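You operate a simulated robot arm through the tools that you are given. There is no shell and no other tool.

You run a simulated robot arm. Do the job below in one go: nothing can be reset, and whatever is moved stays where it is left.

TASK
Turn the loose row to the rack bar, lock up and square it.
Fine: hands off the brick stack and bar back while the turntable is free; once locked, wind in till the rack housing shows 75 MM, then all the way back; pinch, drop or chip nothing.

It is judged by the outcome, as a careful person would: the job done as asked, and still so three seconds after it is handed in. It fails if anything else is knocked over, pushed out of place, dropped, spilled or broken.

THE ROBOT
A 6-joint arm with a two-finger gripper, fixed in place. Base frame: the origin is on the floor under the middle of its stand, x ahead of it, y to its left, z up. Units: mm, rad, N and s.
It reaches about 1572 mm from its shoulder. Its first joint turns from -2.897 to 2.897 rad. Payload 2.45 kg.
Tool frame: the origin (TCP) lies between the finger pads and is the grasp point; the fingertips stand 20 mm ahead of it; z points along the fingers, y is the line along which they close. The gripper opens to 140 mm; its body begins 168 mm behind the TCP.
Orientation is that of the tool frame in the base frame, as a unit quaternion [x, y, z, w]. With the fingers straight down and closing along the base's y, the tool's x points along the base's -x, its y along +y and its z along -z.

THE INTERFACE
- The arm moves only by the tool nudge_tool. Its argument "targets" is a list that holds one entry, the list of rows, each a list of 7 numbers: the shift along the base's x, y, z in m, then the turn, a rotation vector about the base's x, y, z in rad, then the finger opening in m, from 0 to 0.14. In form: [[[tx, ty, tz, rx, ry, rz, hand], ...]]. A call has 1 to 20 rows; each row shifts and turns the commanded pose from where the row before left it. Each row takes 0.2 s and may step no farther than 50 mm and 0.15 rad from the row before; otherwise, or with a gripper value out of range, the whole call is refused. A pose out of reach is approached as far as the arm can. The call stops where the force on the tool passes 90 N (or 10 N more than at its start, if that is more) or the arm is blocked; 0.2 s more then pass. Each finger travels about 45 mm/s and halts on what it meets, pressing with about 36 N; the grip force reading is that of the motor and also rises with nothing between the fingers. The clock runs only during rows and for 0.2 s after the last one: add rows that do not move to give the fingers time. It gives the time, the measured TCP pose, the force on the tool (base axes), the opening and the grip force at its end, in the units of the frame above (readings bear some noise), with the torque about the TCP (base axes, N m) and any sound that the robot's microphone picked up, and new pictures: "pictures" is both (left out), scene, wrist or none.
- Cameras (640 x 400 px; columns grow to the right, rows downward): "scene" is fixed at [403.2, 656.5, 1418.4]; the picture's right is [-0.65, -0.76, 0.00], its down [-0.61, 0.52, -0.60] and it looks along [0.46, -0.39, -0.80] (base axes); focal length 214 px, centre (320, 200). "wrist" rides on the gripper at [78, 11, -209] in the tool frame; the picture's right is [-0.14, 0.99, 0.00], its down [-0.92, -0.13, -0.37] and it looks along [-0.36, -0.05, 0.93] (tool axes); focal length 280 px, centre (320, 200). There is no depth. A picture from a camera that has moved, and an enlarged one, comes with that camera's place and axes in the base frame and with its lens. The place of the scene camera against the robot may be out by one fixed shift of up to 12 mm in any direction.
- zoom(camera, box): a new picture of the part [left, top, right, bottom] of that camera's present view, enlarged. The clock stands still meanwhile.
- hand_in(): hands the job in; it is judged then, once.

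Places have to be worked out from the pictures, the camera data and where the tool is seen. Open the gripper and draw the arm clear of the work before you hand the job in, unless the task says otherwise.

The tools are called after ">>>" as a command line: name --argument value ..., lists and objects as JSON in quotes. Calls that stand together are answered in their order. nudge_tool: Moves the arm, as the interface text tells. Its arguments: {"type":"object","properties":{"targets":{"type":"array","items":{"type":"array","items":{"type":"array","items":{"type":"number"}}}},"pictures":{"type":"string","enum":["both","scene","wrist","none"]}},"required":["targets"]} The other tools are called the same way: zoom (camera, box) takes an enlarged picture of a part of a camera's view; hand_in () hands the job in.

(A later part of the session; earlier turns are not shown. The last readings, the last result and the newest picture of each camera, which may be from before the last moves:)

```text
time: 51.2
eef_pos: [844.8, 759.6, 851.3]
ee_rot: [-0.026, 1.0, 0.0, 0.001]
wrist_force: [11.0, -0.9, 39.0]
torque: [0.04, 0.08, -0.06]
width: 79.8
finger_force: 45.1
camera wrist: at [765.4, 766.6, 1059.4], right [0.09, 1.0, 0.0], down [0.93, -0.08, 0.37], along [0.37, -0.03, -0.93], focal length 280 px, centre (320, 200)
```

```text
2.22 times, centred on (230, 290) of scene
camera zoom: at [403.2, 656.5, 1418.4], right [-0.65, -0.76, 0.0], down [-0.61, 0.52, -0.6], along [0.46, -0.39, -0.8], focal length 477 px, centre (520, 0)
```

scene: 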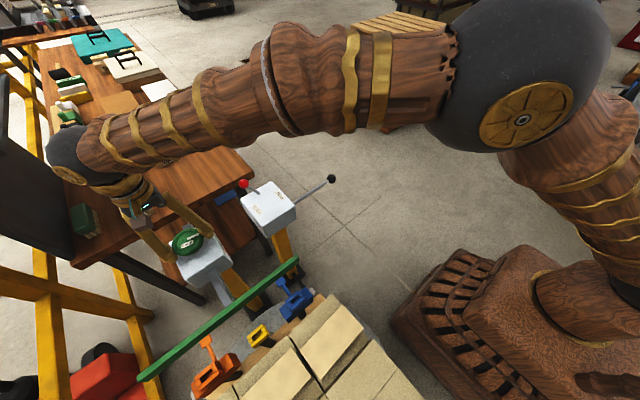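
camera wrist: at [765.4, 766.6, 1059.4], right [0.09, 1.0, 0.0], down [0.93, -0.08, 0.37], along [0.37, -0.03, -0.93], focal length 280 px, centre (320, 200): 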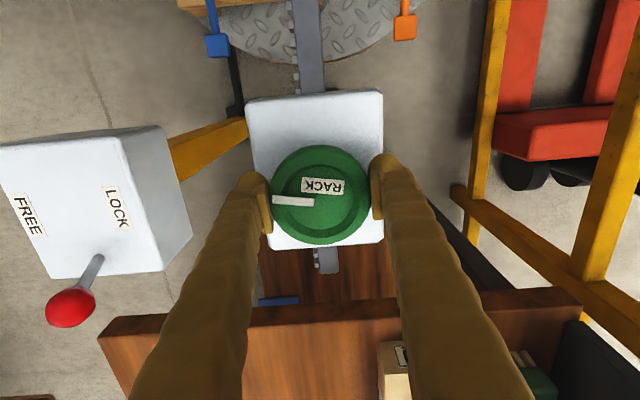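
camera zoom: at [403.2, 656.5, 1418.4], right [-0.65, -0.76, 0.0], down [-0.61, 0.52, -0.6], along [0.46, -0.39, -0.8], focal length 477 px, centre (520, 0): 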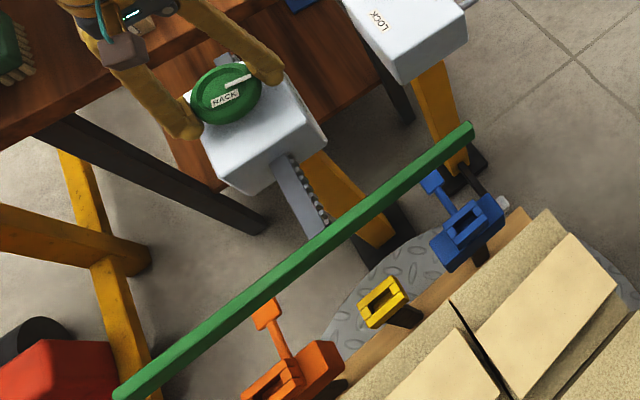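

The bar is in by roughly 50 mm. I release the rim, rise clear and step back to read the display for calibration.

>>> nudge_tool --targets '[[[0, 0, 0, 0, 0, 0, 0.09], [0, 0, 0, 0, 0, 0, 0.115], [0, 0, 0, 0, 0, 0, 0.115], [0, 0, 0.04, 0, 0, 0, 0.115], [0, 0, 0.045, 0, 0, 0, 0.115], [0, -0.0105, 0.005, 0, 0, 0.1427, 0.115], [0, -0.0105, 0.005, 0, 0, 0.1427, 0.115], [0, -0.0105, 0.005, 0, 0, 0.1427, 0.115], [0, -0.0105, 0, 0, 0, 0.1427, 0.115], [0, -0.0105, 0, 0, 0, 0.1427, 0.115], [0, -0.0105, 0, 0, 0, 0.1427, 0.115], [0, -0.0105, 0, 0, 0, 0.1427, 0.115], [0, -0.0105, 0, 0, 0, 0.1427, 0.115], [0, -0.0105, 0, 0, 0, 0.1427, 0.115], [0, -0.0105, 0, 0, 0, 0.1427, 0.115], [0, -0.0105, 0, 0, 0, 0.1427, 0.115]]]' --pictures "wrist"

>>> zoom --camera "wrist" --box '[230, 100, 430, 240]'

```text
time: 54.6
eef_pos: [845.5, 645.1, 951.1]
ee_rot: [0.725, -0.688, -0.001, -0.001]
wrist_force: [-0.7, -1.2, 1.1]
torque: [0.03, 0.03, -0.01]
width: 114.6
finger_force: 0.1
camera wrist: at [837.7, 565.6, 1158.3], right [-1.0, 0.08, 0.0], down [0.08, 0.93, 0.37], along [0.03, 0.37, -0.93], focal length 280 px, centre (320, 200)
```

wrist: 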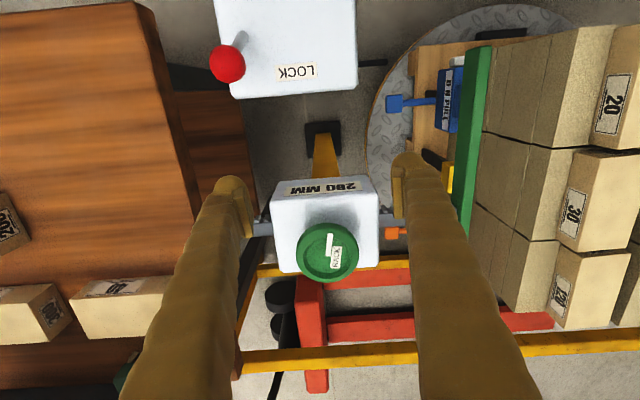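

```text
2.86 times, centred on (330, 170) of wrist
camera zoom: at [837.7, 565.6, 1158.3], right [-1.0, 0.08, 0.0], down [0.08, 0.93, 0.37], along [0.03, 0.37, -0.93], focal length 801 px, centre (291, 286)
```

zoom: 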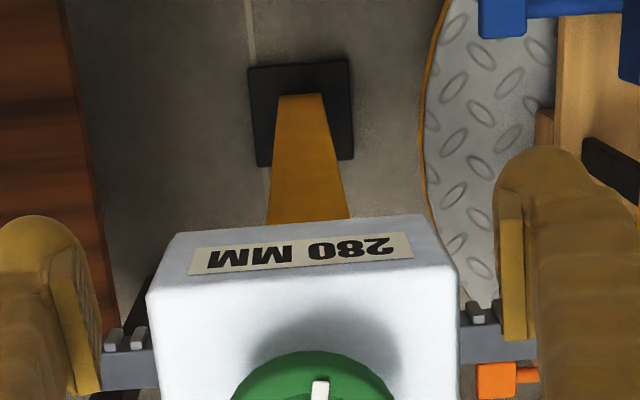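

The display reads 280 MM: 45 mm for about 1.65 rad. I go back over the wheel with the hand turned to the other end of its range (yaw +3.0), ready for a long clockwise stroke.

>>> nudge_tool --targets '[[[0, 0.0115, 0, 0, 0, 0.145, 0.115], [0, 0.0115, 0, 0, 0, 0.145, 0.115], [0, 0.0115, 0, 0, 0, 0.145, 0.115], [0, 0.0115, 0, 0, 0, 0.145, 0.115], [0, 0.0115, 0, 0, 0, 0.145, 0.115], [0, 0.0115, 0, 0, 0, 0.145, 0.115], [0, 0.0115, 0, 0, 0, 0.145, 0.115], [0, 0.0115, 0, 0, 0, 0.145, 0.115], [0, 0.0115, 0, 0, 0, 0.145, 0.115], [0, 0.0115, 0, 0, 0, 0.145, 0.115], [0, 0, -0.025, 0, 0, 0, 0.115], [0, 0, -0.02, 0, 0, 0, 0.115]]]' --pictures "both"

```text
time: 57.2
eef_pos: [844.8, 761.0, 906.7]
ee_rot: [0.999, -0.034, -0.001, 0.0]
wrist_force: [-0.3, -0.1, 0.6]
torque: [0.02, -0.01, 0.04]
width: 115.0
finger_force: 0.1
camera wrist: at [922.2, 744.1, 1113.7], right [-0.2, -0.98, 0.0], down [-0.91, 0.19, 0.37], along [-0.36, 0.07, -0.93], focal length 280 px, centre (320, 200)
```

scene: 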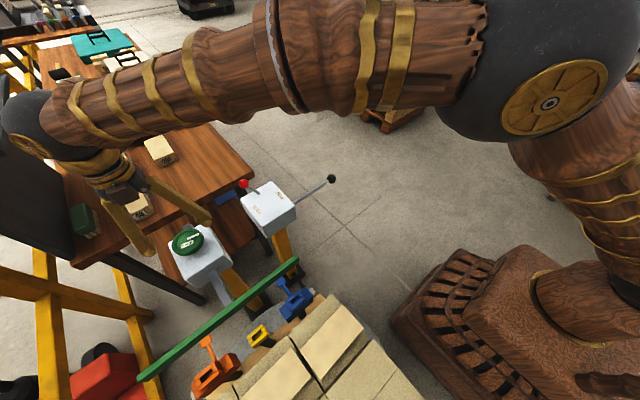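
wrist: 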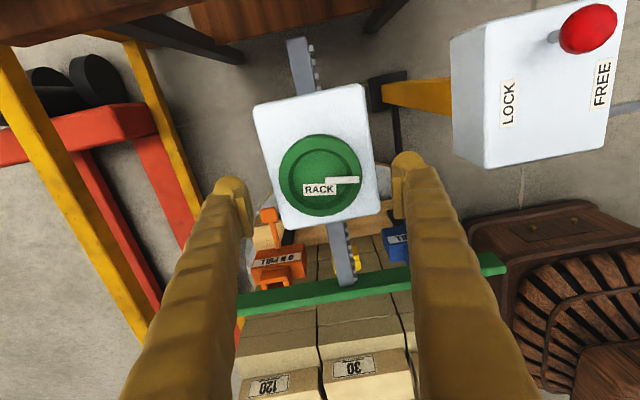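

Centred over the wheel again, with a useful view of bar and row. I lower to rim height, grip, and start the stroke clockwise (1.4 rad first).

>>> nudge_tool --targets '[[[0, -0.0005, -0.028, 0, 0, 0, 0.115], [0, 0, -0.027, 0, 0, 0, 0.115], [0, 0, 0, 0, 0, 0, 0.09], [0, 0, 0, 0, 0, 0, 0.07], [0, 0, 0, 0, 0, 0, 0.07], [0, 0, 0, 0, 0, 0, 0.07], [0, 0, 0, 0, 0, -0.14, 0.07], [0, 0, 0, 0, 0, -0.14, 0.07], [0, 0, 0, 0, 0, -0.14, 0.07], [0, 0, 0, 0, 0, -0.14, 0.07], [0, 0, 0, 0, 0, -0.14, 0.07], [0, 0, 0, 0, 0, -0.14, 0.07], [0, 0, 0, 0, 0, -0.14, 0.07], [0, 0, 0, 0, 0, -0.14, 0.07], [0, 0, 0, 0, 0, -0.14, 0.07], [0, 0, 0, 0, 0, -0.14, 0.07]]]' --pictures "both"

```text
time: 60.6
eef_pos: [845.1, 759.6, 851.3]
ee_rot: [0.742, -0.67, -0.001, -0.002]
wrist_force: [13.5, 27.4, 9.0]
torque: [-0.24, 0.04, 0.02]
width: 79.4
finger_force: 44.6
camera wrist: at [841.5, 680.1, 1059.1], right [-1.0, 0.04, 0.0], down [0.03, 0.93, 0.37], along [0.01, 0.37, -0.93], focal length 280 px, centre (320, 200)
```

scene: 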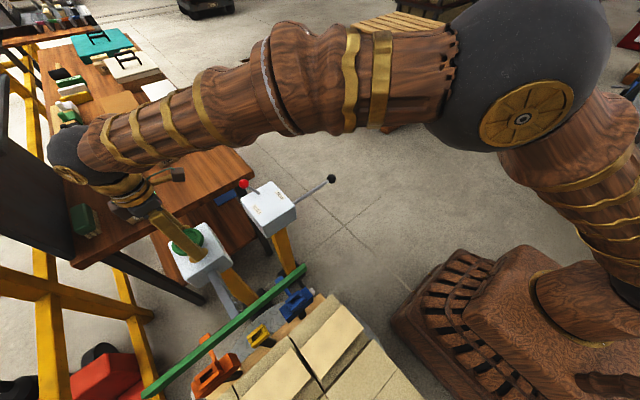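
wrist: 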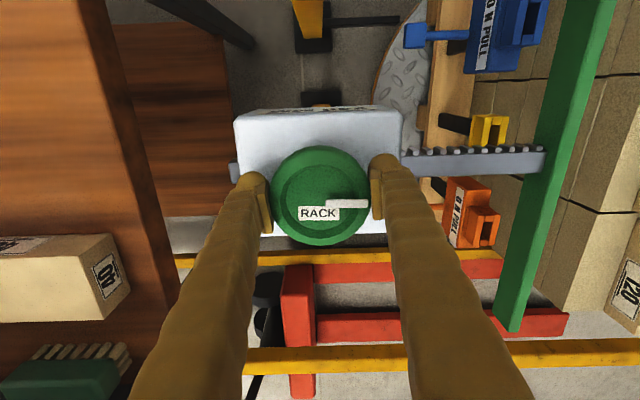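

The bar advances smoothly (about 40 mm more) and passes above the tensioner units. I carry on clockwise another 1.4 rad, expecting about 205 MM.

>>> nudge_tool --targets '[[[0, 0, 0, 0, 0, -0.14, 0.07], [0, 0, 0, 0, 0, -0.14, 0.07], [0, 0, 0, 0, 0, -0.14, 0.07], [0, 0, 0, 0, 0, -0.14, 0.07], [0, 0, 0, 0, 0, -0.14, 0.07], [0, 0, 0, 0, 0, -0.14, 0.07], [0, 0, 0, 0, 0, -0.14, 0.07], [0, 0, 0, 0, 0, -0.14, 0.07], [0, 0, 0, 0, 0, -0.14, 0.07], [0, 0, 0, 0, 0, -0.14, 0.07]]]' --pictures "both"

>>> zoom --camera "scene" --box '[120, 220, 420, 400]'

```text
time: 62.8
eef_pos: [844.2, 759.3, 851.9]
ee_rot: [-0.136, 0.991, 0.0, 0.001]
wrist_force: [19.6, 28.1, 17.9]
torque: [-0.2, 0.03, 0.01]
width: 79.6
finger_force: 45.0
camera wrist: at [765.2, 748.7, 1059.0], right [-0.13, 0.99, 0.0], down [0.92, 0.12, 0.37], along [0.37, 0.05, -0.93], focal length 280 px, centre (320, 200)
```

scene: 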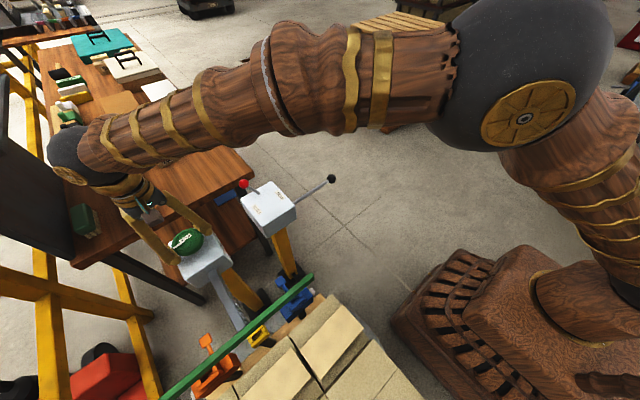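
wrist: 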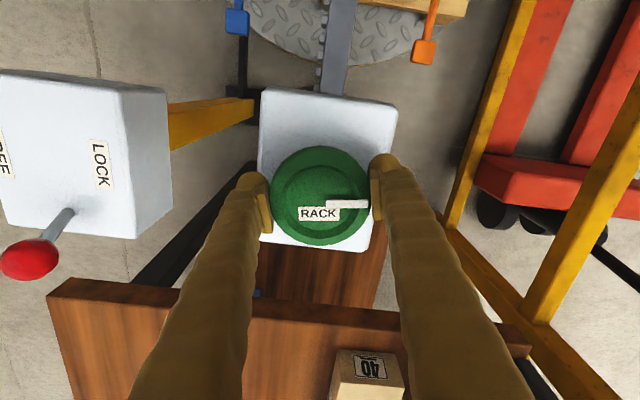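

```text
2.13 times, centred on (270, 310) of scene
camera zoom: at [403.2, 656.5, 1418.4], right [-0.65, -0.76, 0.0], down [-0.61, 0.52, -0.6], along [0.46, -0.39, -0.8], focal length 458 px, centre (427, -35)
```

zoom: 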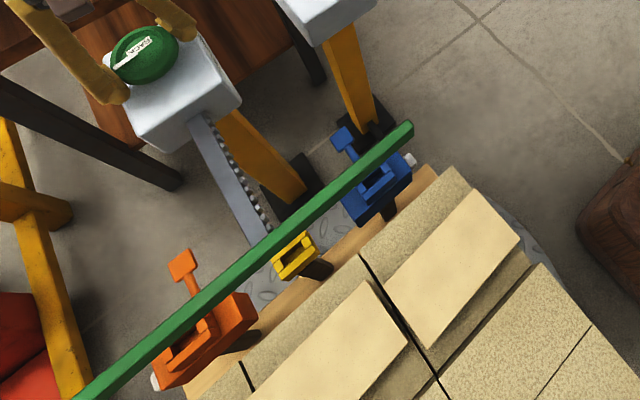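

Stroke done. I release, rise and step back to read the display again.

>>> nudge_tool --targets '[[[0, 0, 0, 0, 0, 0, 0.09], [0, 0, 0, 0, 0, 0, 0.115], [0, 0, 0, 0, 0, 0, 0.115], [0.001, 0.001, 0.045, 0, 0, 0, 0.115], [0, 0, 0.045, 0, 0, 0, 0.115], [0, -0.0128, 0.003, 0, 0, 0.1444, 0.115], [0, -0.0128, 0.003, 0, 0, 0.1444, 0.115], [0, -0.0128, 0.003, 0, 0, 0.1444, 0.115], [0, -0.0128, 0, 0, 0, 0.1444, 0.115], [0, -0.0128, 0, 0, 0, 0.1444, 0.115], [0, -0.0128, 0, 0, 0, 0.1444, 0.115], [0, -0.0128, 0, 0, 0, 0.1444, 0.115], [0, -0.0128, 0, 0, 0, 0.1444, 0.115], [0, -0.0128, 0, 0, 0, 0.1444, 0.115]]]' --pictures "wrist"

>>> zoom --camera "wrist" --box '[230, 100, 430, 240]'

```text
time: 65.8
eef_pos: [846.5, 644.6, 949.5]
ee_rot: [0.709, -0.705, -0.001, 0.0]
wrist_force: [0.3, 0.8, -0.2]
torque: [-0.01, -0.01, 0.0]
width: 114.9
finger_force: 0.1
camera wrist: at [835.2, 566.3, 1156.8], right [-0.99, 0.13, 0.0], down [0.12, 0.92, 0.37], along [0.05, 0.37, -0.93], focal length 280 px, centre (320, 200)
```

wrist: 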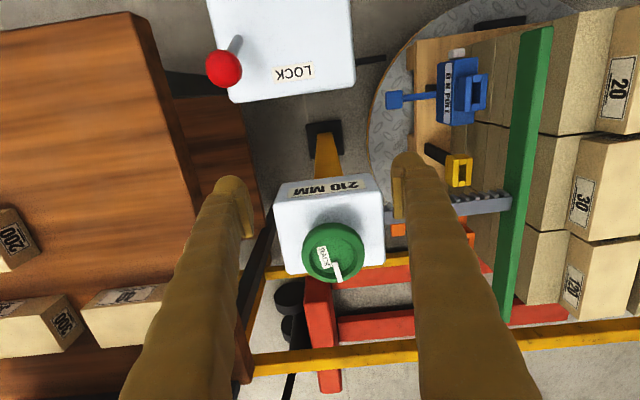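

```text
2.86 times, centred on (330, 170) of wrist
camera zoom: at [835.2, 566.3, 1156.8], right [-0.99, 0.13, 0.0], down [0.12, 0.92, 0.37], along [0.05, 0.37, -0.93], focal length 801 px, centre (291, 286)
```

zoom: 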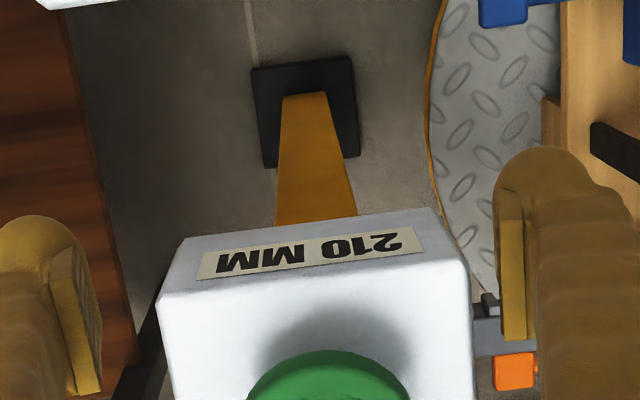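

Reads 210 MM: 70 mm for 2.8 rad, so 25 mm per rad (display seems to step in 5s or so). I go back for another 2.8 rad stroke, which should give about 140 MM.

>>> nudge_tool --targets '[[[-0.0001, 0.0115, 0, 0, 0, 0.146, 0.115], [-0.0001, 0.0115, 0, 0, 0, 0.146, 0.115], [-0.0001, 0.0115, 0, 0, 0, 0.146, 0.115], [-0.0001, 0.0115, 0, 0, 0, 0.146, 0.115], [-0.0001, 0.0115, 0, 0, 0, 0.146, 0.115], [-0.0001, 0.0115, 0, 0, 0, 0.146, 0.115], [-0.0001, 0.0115, 0, 0, 0, 0.146, 0.115], [-0.0001, 0.0115, 0, 0, 0, 0.146, 0.115], [-0.0001, 0.0115, 0, 0, 0, 0.146, 0.115], [-0.0001, 0.0115, 0, 0, 0, 0.146, 0.115], [0, 0, -0.025, 0, 0, 0, 0.115], [0, 0, -0.02, 0, 0, 0, 0.115]]]' --pictures "wrist"

```text
time: 68.4
eef_pos: [843.9, 760.4, 904.3]
ee_rot: [0.999, -0.054, 0.0, -0.001]
wrist_force: [0.0, -1.1, -0.1]
torque: [-0.02, 0.02, -0.01]
width: 115.0
finger_force: 0.0
camera wrist: at [921.2, 740.7, 1111.6], right [-0.24, -0.97, 0.0], down [-0.9, 0.22, 0.37], along [-0.36, 0.09, -0.93], focal length 280 px, centre (320, 200)
```

wrist: 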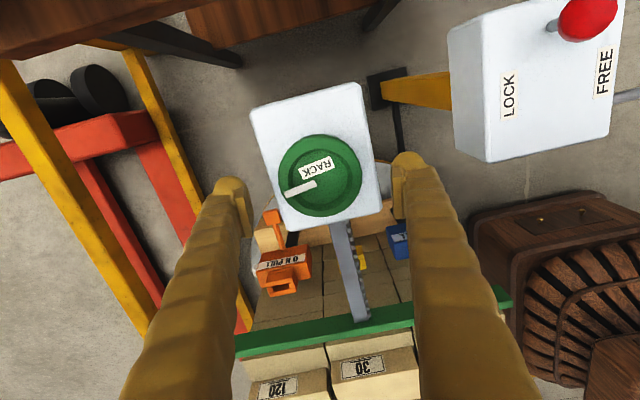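

Centred; I lower, grip the rim and turn another 1.4 rad clockwise.

>>> nudge_tool --targets '[[[0.001, -0.0005, -0.027, 0, 0, 0, 0.115], [0, 0, -0.026, 0, 0, 0, 0.115], [0, 0, 0, 0, 0, 0, 0.09], [0, 0, 0, 0, 0, 0, 0.07], [0, 0, 0, 0, 0, 0, 0.07], [0, 0, 0, 0, 0, 0, 0.07], [0, 0, 0, 0, 0, -0.14, 0.07], [0, 0, 0, 0, 0, -0.14, 0.07], [0, 0, 0, 0, 0, -0.14, 0.07], [0, 0, 0, 0, 0, -0.14, 0.07], [0, 0, 0, 0, 0, -0.14, 0.07], [0, 0, 0, 0, 0, -0.14, 0.07], [0, 0, 0, 0, 0, -0.14, 0.07], [0, 0, 0, 0, 0, -0.14, 0.07], [0, 0, 0, 0, 0, -0.14, 0.07], [0, 0, 0, 0, 0, -0.14, 0.07]]]' --pictures "both"

>>> zoom --camera "scene" --box '[120, 220, 420, 400]'

```text
time: 71.8
eef_pos: [845.3, 759.0, 850.6]
ee_rot: [0.729, -0.685, 0.0, 0.0]
wrist_force: [-8.4, 16.2, -21.7]
torque: [-0.21, -0.07, 0.0]
width: 80.2
finger_force: 45.4
camera wrist: at [838.7, 680.6, 1059.1], right [-1.0, 0.08, 0.0], down [0.07, 0.93, 0.37], along [0.03, 0.37, -0.93], focal length 280 px, centre (320, 200)
```

scene: 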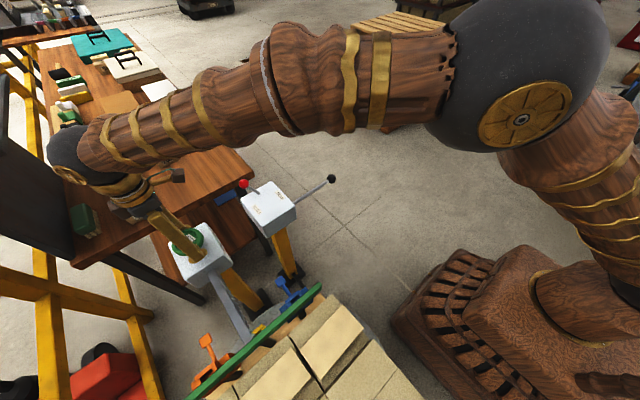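
wrist: 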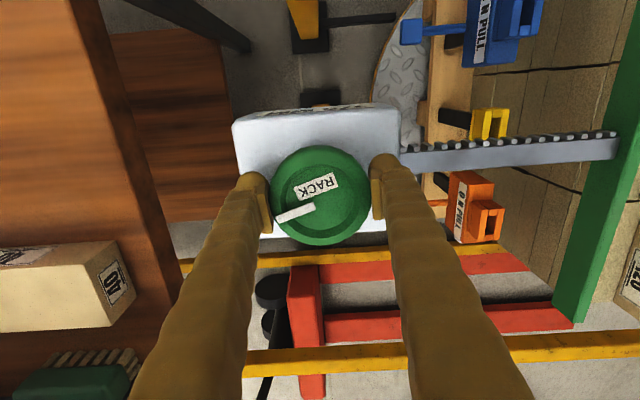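

```text
2.13 times, centred on (270, 310) of scene
camera zoom: at [403.2, 656.5, 1418.4], right [-0.65, -0.76, 0.0], down [-0.61, 0.52, -0.6], along [0.46, -0.39, -0.8], focal length 458 px, centre (427, -35)
```

zoom: 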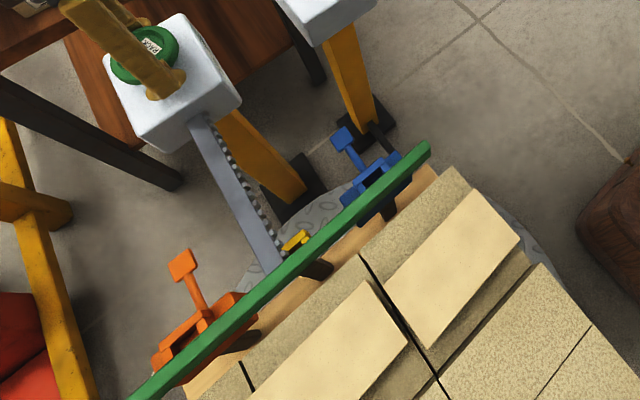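

About 175 now by count. I continue 1.4 rad more clockwise (to about 140), still short of the row.

>>> nudge_tool --targets '[[[0, 0, 0, 0, 0, -0.14, 0.07], [0, 0, 0, 0, 0, -0.14, 0.07], [0, 0, 0, 0, 0, -0.14, 0.07], [0, 0, 0, 0, 0, -0.14, 0.07], [0, 0, 0, 0, 0, -0.14, 0.07], [0, 0, 0, 0, 0, -0.14, 0.07], [0, 0, 0, 0, 0, -0.14, 0.07], [0, 0, 0, 0, 0, -0.14, 0.07], [0, 0, 0, 0, 0, -0.14, 0.07], [0, 0, 0, 0, 0, -0.14, 0.07]]]' --pictures "scene"

>>> zoom --camera "scene" --box '[120, 220, 420, 400]'

```text
time: 74.0
eef_pos: [845.4, 760.5, 852.8]
ee_rot: [-0.117, 0.993, 0.0, 0.001]
wrist_force: [-12.8, 0.6, -7.9]
torque: [-0.05, -0.17, 0.03]
width: 79.9
finger_force: 44.7
```

scene: 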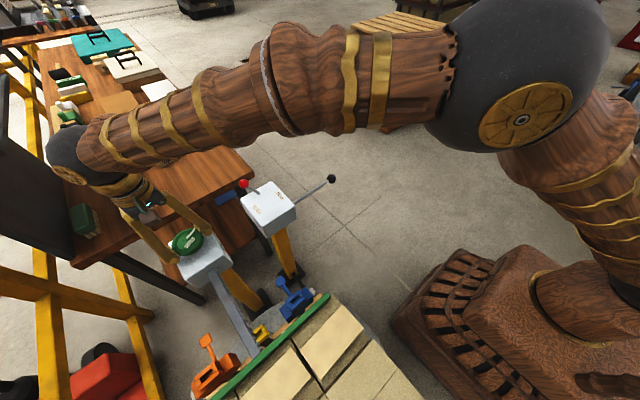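

```text
2.13 times, centred on (270, 310) of scene
camera zoom: at [403.2, 656.5, 1418.4], right [-0.65, -0.76, 0.0], down [-0.61, 0.52, -0.6], along [0.46, -0.39, -0.8], focal length 458 px, centre (427, -35)
```

zoom: 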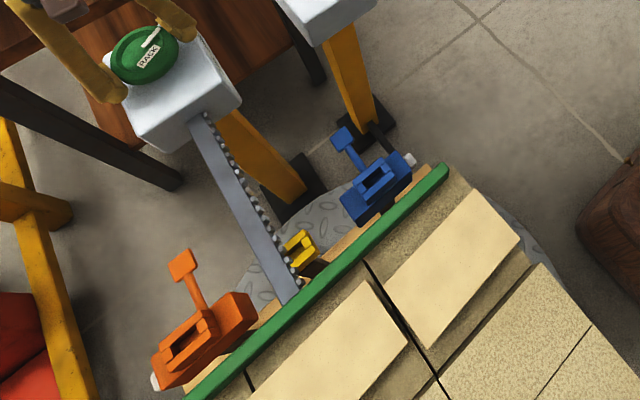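

The bar is now just over the ledge, parallel to it and short of the cream bricks. I release, step back and read.

>>> nudge_tool --targets '[[[0, 0, 0, 0, 0, 0, 0.09], [0, 0, 0, 0, 0, 0, 0.115], [0, 0, 0, 0, 0, 0, 0.115], [0, 0, 0.045, 0, 0, 0, 0.115], [0, 0, 0.045, 0, 0, 0, 0.115], [0, -0.0128, 0.003, 0, 0, 0.1444, 0.115], [0, -0.0128, 0.003, 0, 0, 0.1444, 0.115], [0, -0.0128, 0.003, 0, 0, 0.1444, 0.115], [0, -0.0128, 0, 0, 0, 0.1444, 0.115], [0, -0.0128, 0, 0, 0, 0.1444, 0.115], [0, -0.0128, 0, 0, 0, 0.1444, 0.115], [0, -0.0128, 0, 0, 0, 0.1444, 0.115], [0, -0.0128, 0, 0, 0, 0.1444, 0.115], [0, -0.0128, 0, 0, 0, 0.1444, 0.115]]]' --pictures "wrist"

>>> zoom --camera "wrist" --box '[230, 100, 430, 240]'

>>> zoom --camera "wrist" --box '[440, 0, 640, 340]'

```text
time: 77.0
eef_pos: [845.4, 644.1, 951.1]
ee_rot: [-0.695, 0.719, 0.0, 0.0]
wrist_force: [-0.5, 0.4, 0.1]
torque: [-0.02, -0.04, 0.0]
width: 114.8
finger_force: 0.0
camera wrist: at [831.3, 565.6, 1158.7], right [-0.99, 0.17, 0.0], down [0.16, 0.92, 0.37], along [0.06, 0.36, -0.93], focal length 280 px, centre (320, 200)
```

wrist: 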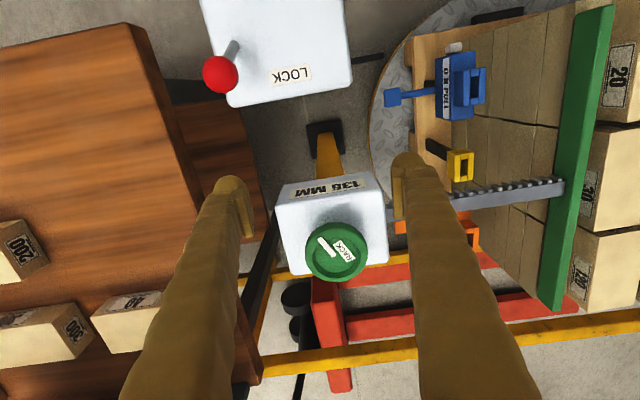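

```text
2.86 times, centred on (330, 170) of wrist
camera zoom: at [831.3, 565.6, 1158.7], right [-0.99, 0.17, 0.0], down [0.16, 0.92, 0.37], along [0.06, 0.36, -0.93], focal length 801 px, centre (291, 286)
```

zoom: 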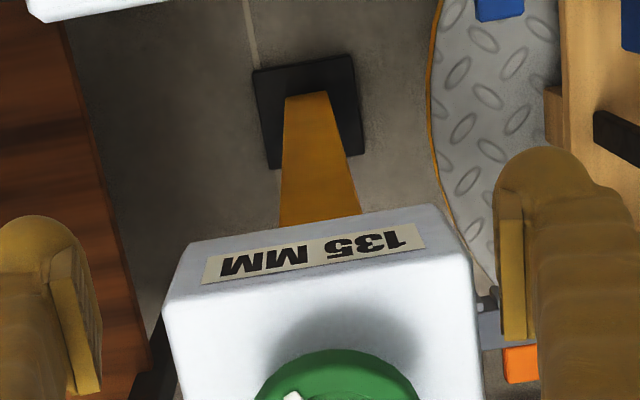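

```text
1.18 times, centred on (540, 170) of wrist
camera zoom: at [831.3, 565.6, 1158.7], right [-0.99, 0.17, 0.0], down [0.16, 0.92, 0.37], along [0.06, 0.36, -0.93], focal length 330 px, centre (61, 235)
```

zoom: 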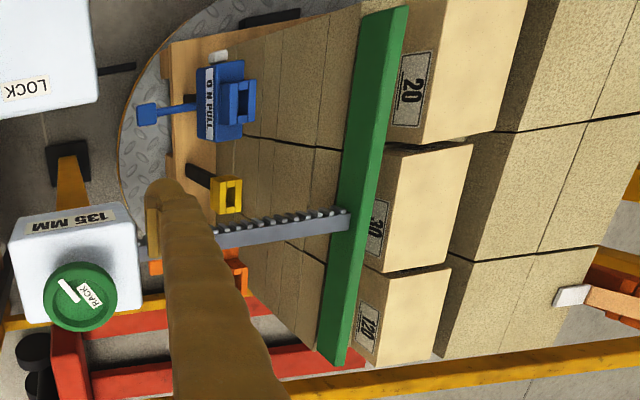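

Reads 135 MM now; the bar is close to the first cream brick. I go back for the next stroke, and will turn more slowly since the bar will start to push the row.

>>> nudge_tool --targets '[[[0, 0.0115, 0, 0, 0, 0.146, 0.115], [0, 0.0115, 0, 0, 0, 0.146, 0.115], [0, 0.0115, 0, 0, 0, 0.146, 0.115], [0, 0.0115, 0, 0, 0, 0.146, 0.115], [0, 0.0115, 0, 0, 0, 0.146, 0.115], [0, 0.0115, 0, 0, 0, 0.146, 0.115], [0, 0.0115, 0, 0, 0, 0.146, 0.115], [0, 0.0115, 0, 0, 0, 0.146, 0.115], [0, 0.0115, 0, 0, 0, 0.146, 0.115], [0, 0.0115, 0, 0, 0, 0.146, 0.115], [0, 0.0005, -0.025, 0, 0, 0, 0.115], [0, 0, -0.022, 0, 0, 0, 0.115]]]' --pictures "wrist"

```text
time: 79.6
eef_pos: [846.1, 761.2, 904.6]
ee_rot: [0.997, -0.072, -0.001, 0.0]
wrist_force: [0.0, 0.4, 0.6]
torque: [0.03, -0.02, 0.01]
width: 114.9
finger_force: 0.0
camera wrist: at [921.6, 738.9, 1111.6], right [-0.28, -0.96, 0.0], down [-0.89, 0.26, 0.37], along [-0.35, 0.1, -0.93], focal length 280 px, centre (320, 200)
```

wrist: 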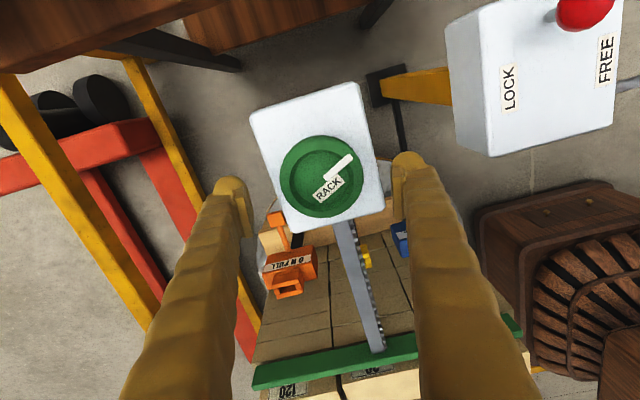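

Centred again. I lower, grip, and turn 1.0 rad clockwise at a slower pace, then look at how bar and bricks meet.

>>> nudge_tool --targets '[[[-0.001, -0.001, -0.027, 0, 0, 0, 0.115], [0, 0, -0.0265, 0, 0, 0, 0.115], [0, 0, 0, 0, 0, 0, 0.09], [0, 0, 0, 0, 0, 0, 0.07], [0, 0, 0, 0, 0, 0, 0.07], [0, 0, 0, 0, 0, 0, 0.07], [0, 0, 0, 0, 0, -0.1, 0.07], [0, 0, 0, 0, 0, -0.1, 0.07], [0, 0, 0, 0, 0, -0.1, 0.07], [0, 0, 0, 0, 0, -0.1, 0.07], [0, 0, 0, 0, 0, -0.1, 0.07], [0, 0, 0, 0, 0, -0.1, 0.07], [0, 0, 0, 0, 0, -0.1, 0.07], [0, 0, 0, 0, 0, -0.1, 0.07], [0, 0, 0, 0, 0, -0.1, 0.07], [0, 0, 0, 0, 0, -0.1, 0.07]]]' --pictures "both"

>>> zoom --camera "scene" --box '[120, 220, 420, 400]'

```text
time: 83.0
eef_pos: [845.1, 758.3, 849.9]
ee_rot: [0.84, -0.543, 0.0, 0.0]
wrist_force: [44.3, 33.1, -8.0]
torque: [-0.74, 0.69, -0.02]
width: 79.9
finger_force: 44.6
camera wrist: at [867.1, 682.4, 1058.2], right [-0.96, -0.28, 0.0], down [-0.26, 0.89, 0.37], along [-0.1, 0.35, -0.93], focal length 280 px, centre (320, 200)
```

scene: 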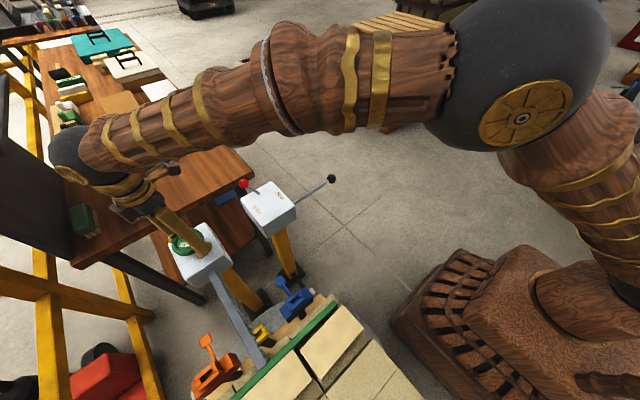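
wrist: 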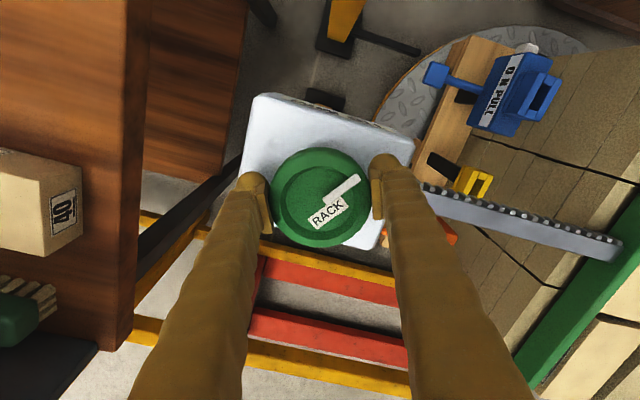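

```text
2.13 times, centred on (270, 310) of scene
camera zoom: at [403.2, 656.5, 1418.4], right [-0.65, -0.76, 0.0], down [-0.61, 0.52, -0.6], along [0.46, -0.39, -0.8], focal length 458 px, centre (427, -35)
```

zoom: 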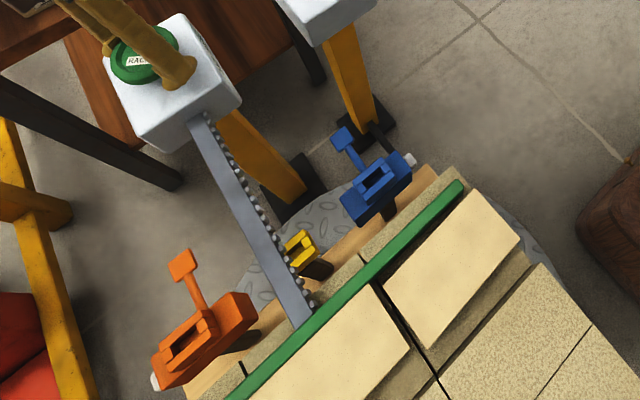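

By count about 109 MM; the bar is just reaching the bricks. The sideways force suggests I'm ~1 mm off the wheel axis, so I correct by +1 mm in x and y and go on slowly, 0.49 rad.

>>> nudge_tool --targets '[[[0.001, 0.001, 0, 0, 0, 0, 0.07], [0, 0, 0, 0, 0, -0.07, 0.07], [0, 0, 0, 0, 0, -0.07, 0.07], [0, 0, 0, 0, 0, -0.07, 0.07], [0, 0, 0, 0, 0, -0.07, 0.07], [0, 0, 0, 0, 0, -0.07, 0.07], [0, 0, 0, 0, 0, -0.07, 0.07], [0, 0, 0, 0, 0, -0.07, 0.07]]]' --pictures "both"

>>> zoom --camera "scene" --box '[180, 260, 420, 400]'

>>> zoom --camera "wrist" --box '[260, 85, 390, 125]'

```text
time: 84.8
eef_pos: [845.3, 759.1, 850.1]
ee_rot: [-0.683, 0.73, 0.0, 0.0]
wrist_force: [1.7, -38.5, 13.5]
torque: [0.41, 0.07, 0.21]
width: 79.8
finger_force: 45.1
camera wrist: at [828.6, 681.9, 1058.4], right [-0.98, 0.2, 0.0], down [0.19, 0.91, 0.37], along [0.07, 0.36, -0.93], focal length 280 px, centre (320, 200)
```

scene: 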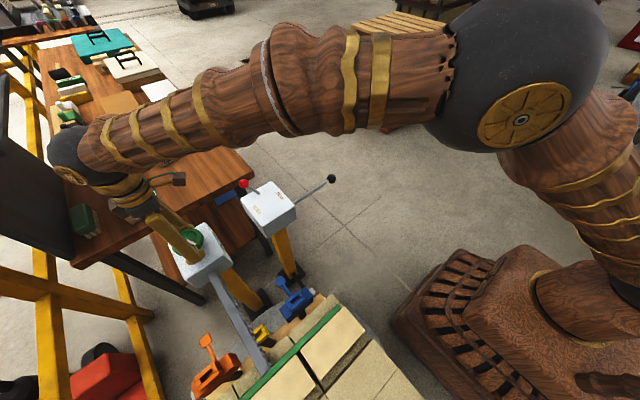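
wrist: 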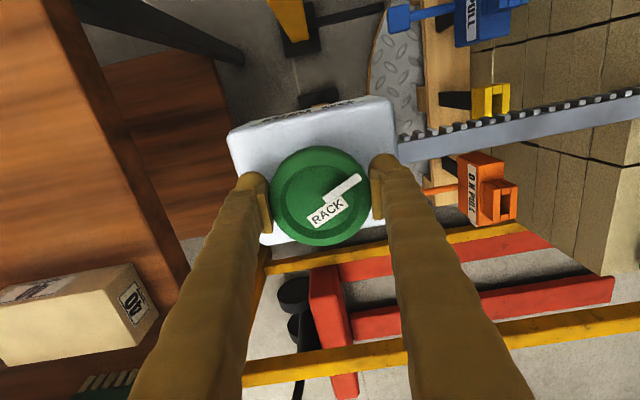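

```text
2.67 times, centred on (300, 330) of scene
camera zoom: at [403.2, 656.5, 1418.4], right [-0.65, -0.76, 0.0], down [-0.61, 0.52, -0.6], along [0.46, -0.39, -0.8], focal length 572 px, centre (373, -147)
```

zoom: 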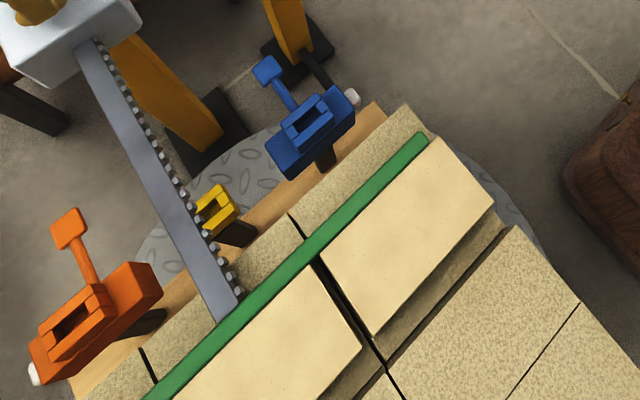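

```text
4.92 times, centred on (325, 105) of wrist
camera zoom: at [828.6, 681.9, 1058.4], right [-0.98, 0.2, 0.0], down [0.19, 0.91, 0.37], along [0.07, 0.36, -0.93], focal length 1380 px, centre (295, 668)
```

zoom: 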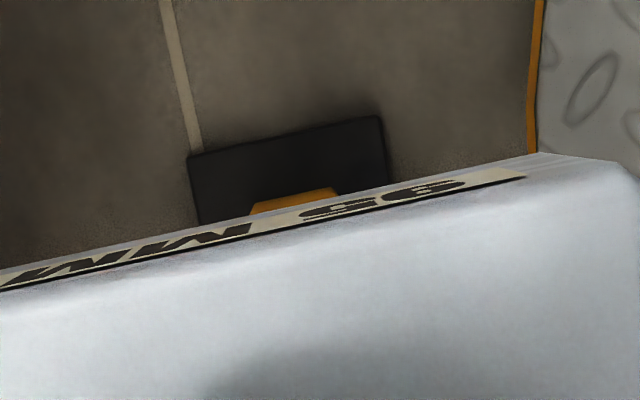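

The squeezed display reads "95 MM", matching my count, and the bar is now squaring the bricks. I re-grip in place with the hand turned back 0.8 rad so the final part ends where I can still read the display.

>>> nudge_tool --targets '[[[0, 0, 0, 0, 0, 0, 0.09], [0, 0, 0, 0, 0, 0, 0.11], [0, 0, 0, 0, 0, 0, 0.11], [0, 0, 0, 0, 0, 0.14, 0.11], [0, 0, 0, 0, 0, 0.14, 0.11], [0, 0, 0, 0, 0, 0.14, 0.11], [0, 0, 0, 0, 0, 0.14, 0.11], [0, 0, 0, 0, 0, 0.14, 0.11], [0, 0, 0, 0, 0, 0.14, 0.11], [0, 0, 0, 0, 0, 0, 0.11]]]' --pictures "both"

>>> zoom --camera "scene" --box '[180, 260, 420, 400]'

```text
time: 87.0
eef_pos: [845.6, 759.2, 850.8]
ee_rot: [0.922, -0.387, 0.0, 0.0]
wrist_force: [0.8, 0.1, -0.1]
torque: [-0.01, -0.03, -0.05]
width: 110.0
finger_force: 0.2
camera wrist: at [892.6, 696.1, 1058.2], right [-0.8, -0.6, 0.0], down [-0.55, 0.75, 0.37], along [-0.22, 0.3, -0.93], focal length 280 px, centre (320, 200)
```

scene: 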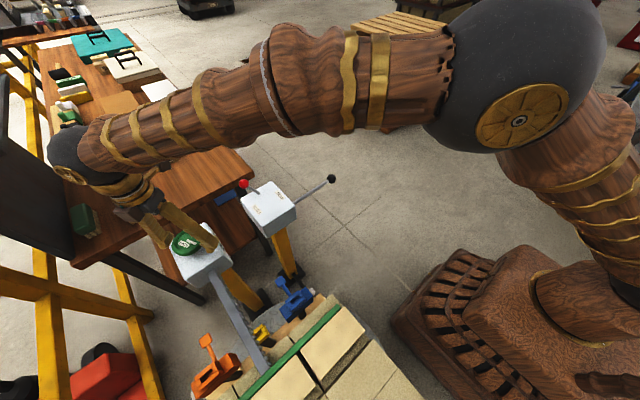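
wrist: 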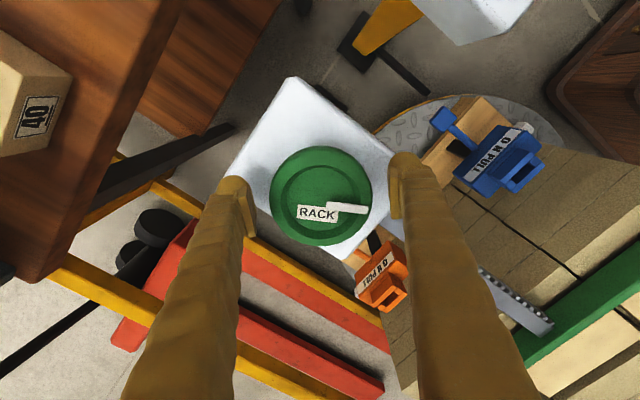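

```text
2.67 times, centred on (300, 330) of scene
camera zoom: at [403.2, 656.5, 1418.4], right [-0.65, -0.76, 0.0], down [-0.61, 0.52, -0.6], along [0.46, -0.39, -0.8], focal length 572 px, centre (373, -147)
```

zoom: 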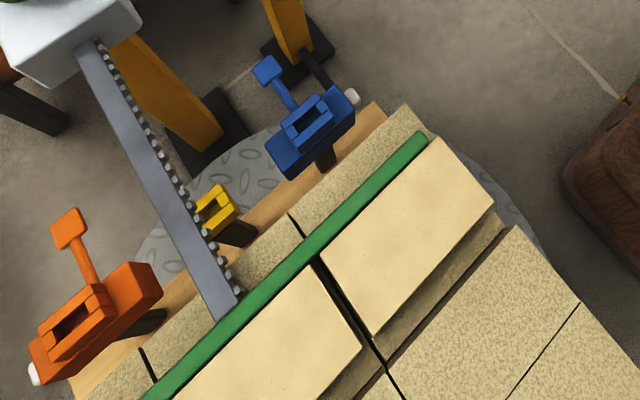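

The bar stayed put on release. I grip again and turn 0.56 rad slowly (expected ~81 MM).

>>> nudge_tool --targets '[[[0, 0, 0, 0, 0, 0, 0.09], [0, 0, 0, 0, 0, 0, 0.07], [0, 0, 0, 0, 0, 0, 0.07], [0, 0, 0, 0, 0, 0, 0.07], [0, 0, 0, 0, 0, -0.07, 0.07], [0, 0, 0, 0, 0, -0.07, 0.07], [0, 0, 0, 0, 0, -0.07, 0.07], [0, 0, 0, 0, 0, -0.07, 0.07], [0, 0, 0, 0, 0, -0.07, 0.07], [0, 0, 0, 0, 0, -0.07, 0.07], [0, 0, 0, 0, 0, -0.07, 0.07], [0, 0, 0, 0, 0, -0.07, 0.07], [0, 0, 0, 0, 0, 0, 0.07]]]' --pictures "both"

>>> zoom --camera "scene" --box '[180, 260, 420, 400]'

>>> zoom --camera "wrist" --box '[250, 80, 390, 130]'

```text
time: 89.8
eef_pos: [845.7, 760.1, 851.0]
ee_rot: [0.778, -0.628, -0.001, -0.001]
wrist_force: [-19.7, -40.0, 4.5]
torque: [0.34, -0.15, 0.17]
width: 80.4
finger_force: 44.9
camera wrist: at [850.8, 680.5, 1058.3], right [-1.0, -0.08, 0.0], down [-0.07, 0.93, 0.37], along [-0.03, 0.37, -0.93], focal length 280 px, centre (320, 200)
```

scene: 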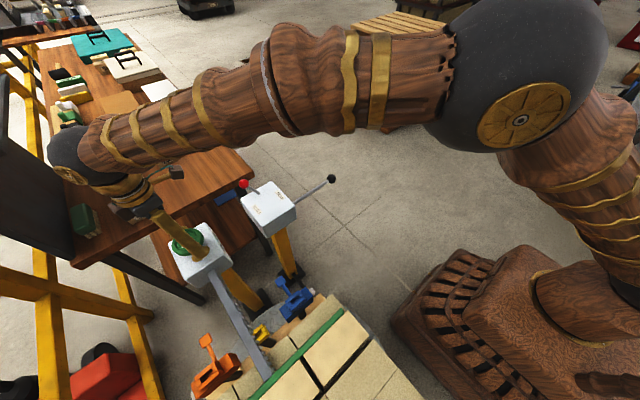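
wrist: 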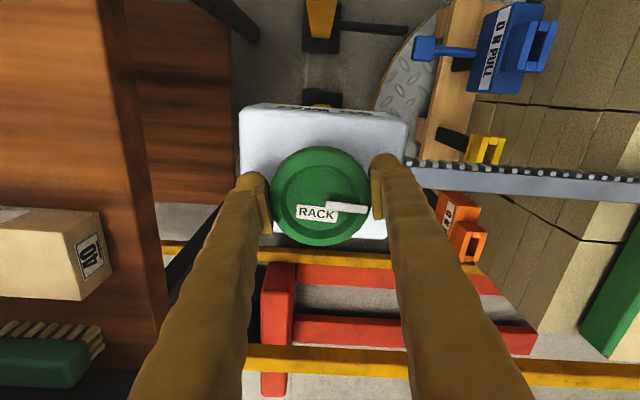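

```text
2.67 times, centred on (300, 330) of scene
camera zoom: at [403.2, 656.5, 1418.4], right [-0.65, -0.76, 0.0], down [-0.61, 0.52, -0.6], along [0.46, -0.39, -0.8], focal length 572 px, centre (373, -147)
```

zoom: 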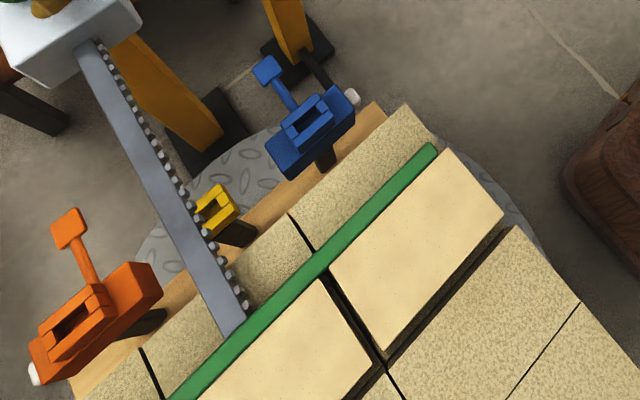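

```text
4.57 times, centred on (320, 105) of wrist
camera zoom: at [850.8, 680.5, 1058.3], right [-1.0, -0.08, 0.0], down [-0.07, 0.93, 0.37], along [-0.03, 0.37, -0.93], focal length 1282 px, centre (320, 634)
```

zoom: 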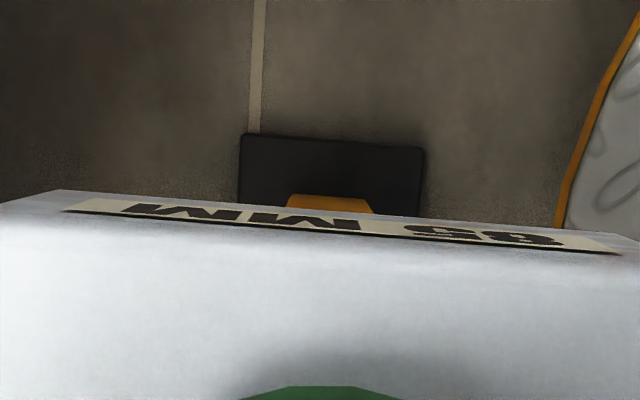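

Display reads 85 MM and the bricks are lined up along the bar with a small gap still to close. I continue in small steps: 0.2 rad.

>>> nudge_tool --targets '[[[0, 0, 0, 0, 0, -0.05, 0.07], [0, 0, 0, 0, 0, -0.05, 0.07], [0, 0, 0, 0, 0, -0.05, 0.07], [0, 0, 0, 0, 0, -0.05, 0.07], [0, 0, 0, 0, 0, 0, 0.07]]]' --pictures "both"

>>> zoom --camera "scene" --box '[180, 260, 420, 400]'

>>> zoom --camera "wrist" --box '[250, 80, 390, 130]'

```text
time: 91.0
eef_pos: [843.9, 760.4, 850.0]
ee_rot: [0.713, -0.702, -0.001, -0.001]
wrist_force: [-26.7, -35.9, 11.4]
torque: [0.36, -0.08, 0.12]
width: 80.3
finger_force: 45.1
camera wrist: at [834.9, 681.4, 1058.4], right [-0.99, 0.12, 0.0], down [0.11, 0.92, 0.37], along [0.05, 0.37, -0.93], focal length 280 px, centre (320, 200)
```

scene: 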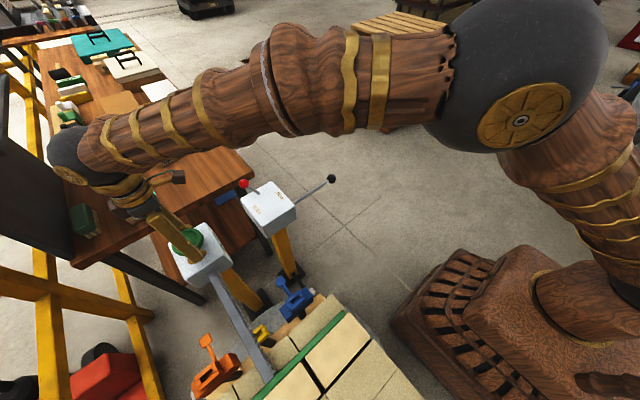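
wrist: 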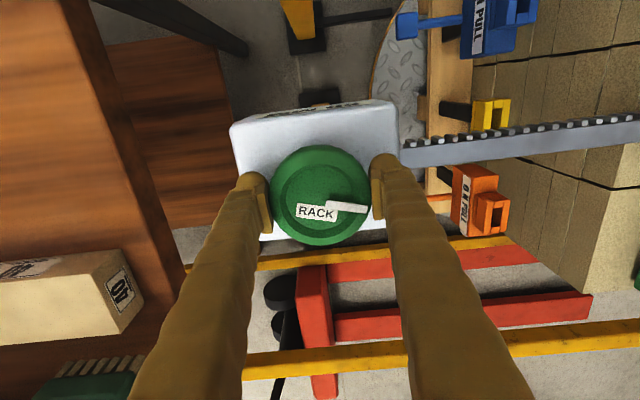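

```text
2.67 times, centred on (300, 330) of scene
camera zoom: at [403.2, 656.5, 1418.4], right [-0.65, -0.76, 0.0], down [-0.61, 0.52, -0.6], along [0.46, -0.39, -0.8], focal length 572 px, centre (373, -147)
```

zoom: 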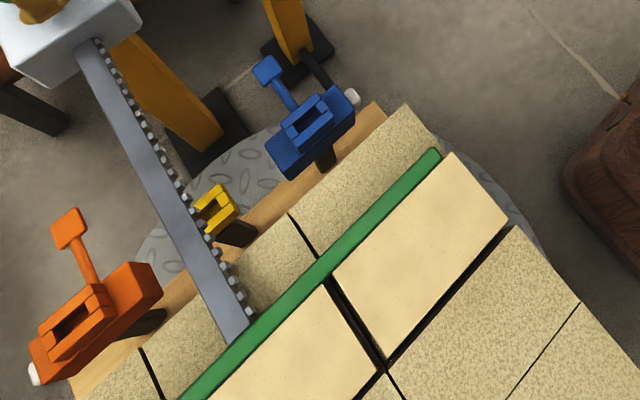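

```text
4.57 times, centred on (320, 105) of wrist
camera zoom: at [834.9, 681.4, 1058.4], right [-0.99, 0.12, 0.0], down [0.11, 0.92, 0.37], along [0.05, 0.37, -0.93], focal length 1282 px, centre (320, 634)
```

zoom: 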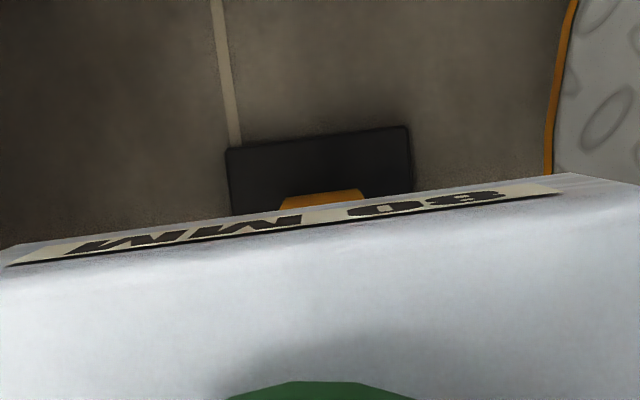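

Reads 80 MM; the gap to the fixed bricks is nearly closed. Another 0.1 rad.

>>> nudge_tool --targets '[[[0, 0, 0, 0, 0, -0.05, 0.07], [0, 0, 0, 0, 0, -0.05, 0.07], [0, 0, 0, 0, 0, 0, 0.07]]]' --pictures "wrist"

>>> zoom --camera "wrist" --box '[250, 80, 390, 130]'

>>> zoom --camera "scene" --box '[180, 260, 420, 400]'

```text
time: 91.8
eef_pos: [845.0, 759.5, 851.2]
ee_rot: [-0.676, 0.737, 0.001, 0.001]
wrist_force: [-22.2, -22.3, 12.5]
torque: [0.17, -0.14, 0.37]
width: 80.4
finger_force: 44.8
camera wrist: at [827.0, 682.7, 1058.3], right [-0.98, 0.22, 0.0], down [0.21, 0.91, 0.37], along [0.08, 0.36, -0.93], focal length 280 px, centre (320, 200)
```

wrist: 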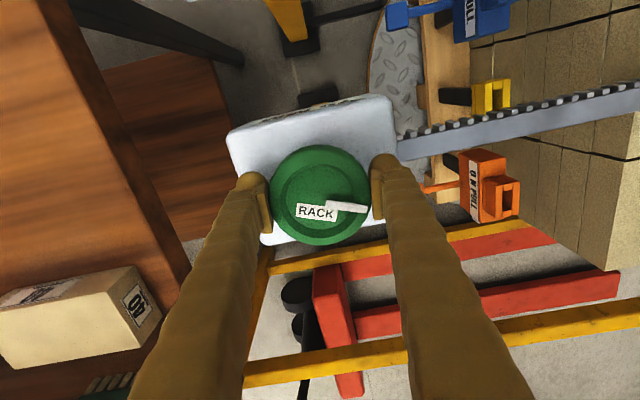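

```text
4.57 times, centred on (320, 105) of wrist
camera zoom: at [827.0, 682.7, 1058.3], right [-0.98, 0.22, 0.0], down [0.21, 0.91, 0.37], along [0.08, 0.36, -0.93], focal length 1282 px, centre (320, 634)
```

zoom: 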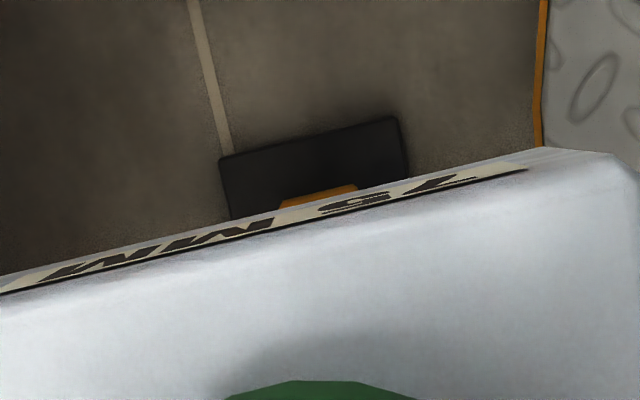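

```text
2.67 times, centred on (300, 330) of scene
camera zoom: at [403.2, 656.5, 1418.4], right [-0.65, -0.76, 0.0], down [-0.61, 0.52, -0.6], along [0.46, -0.39, -0.8], focal length 572 px, centre (373, -147)
```

zoom: 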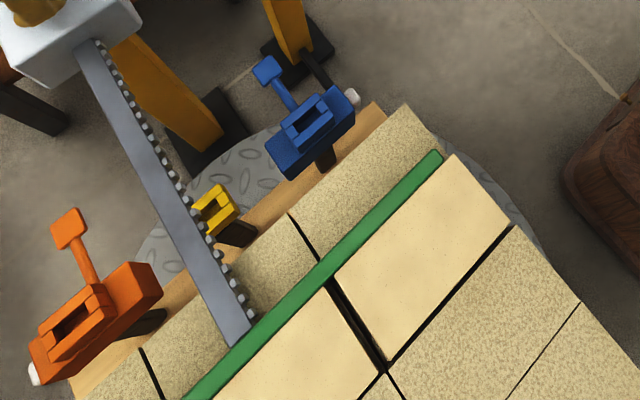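

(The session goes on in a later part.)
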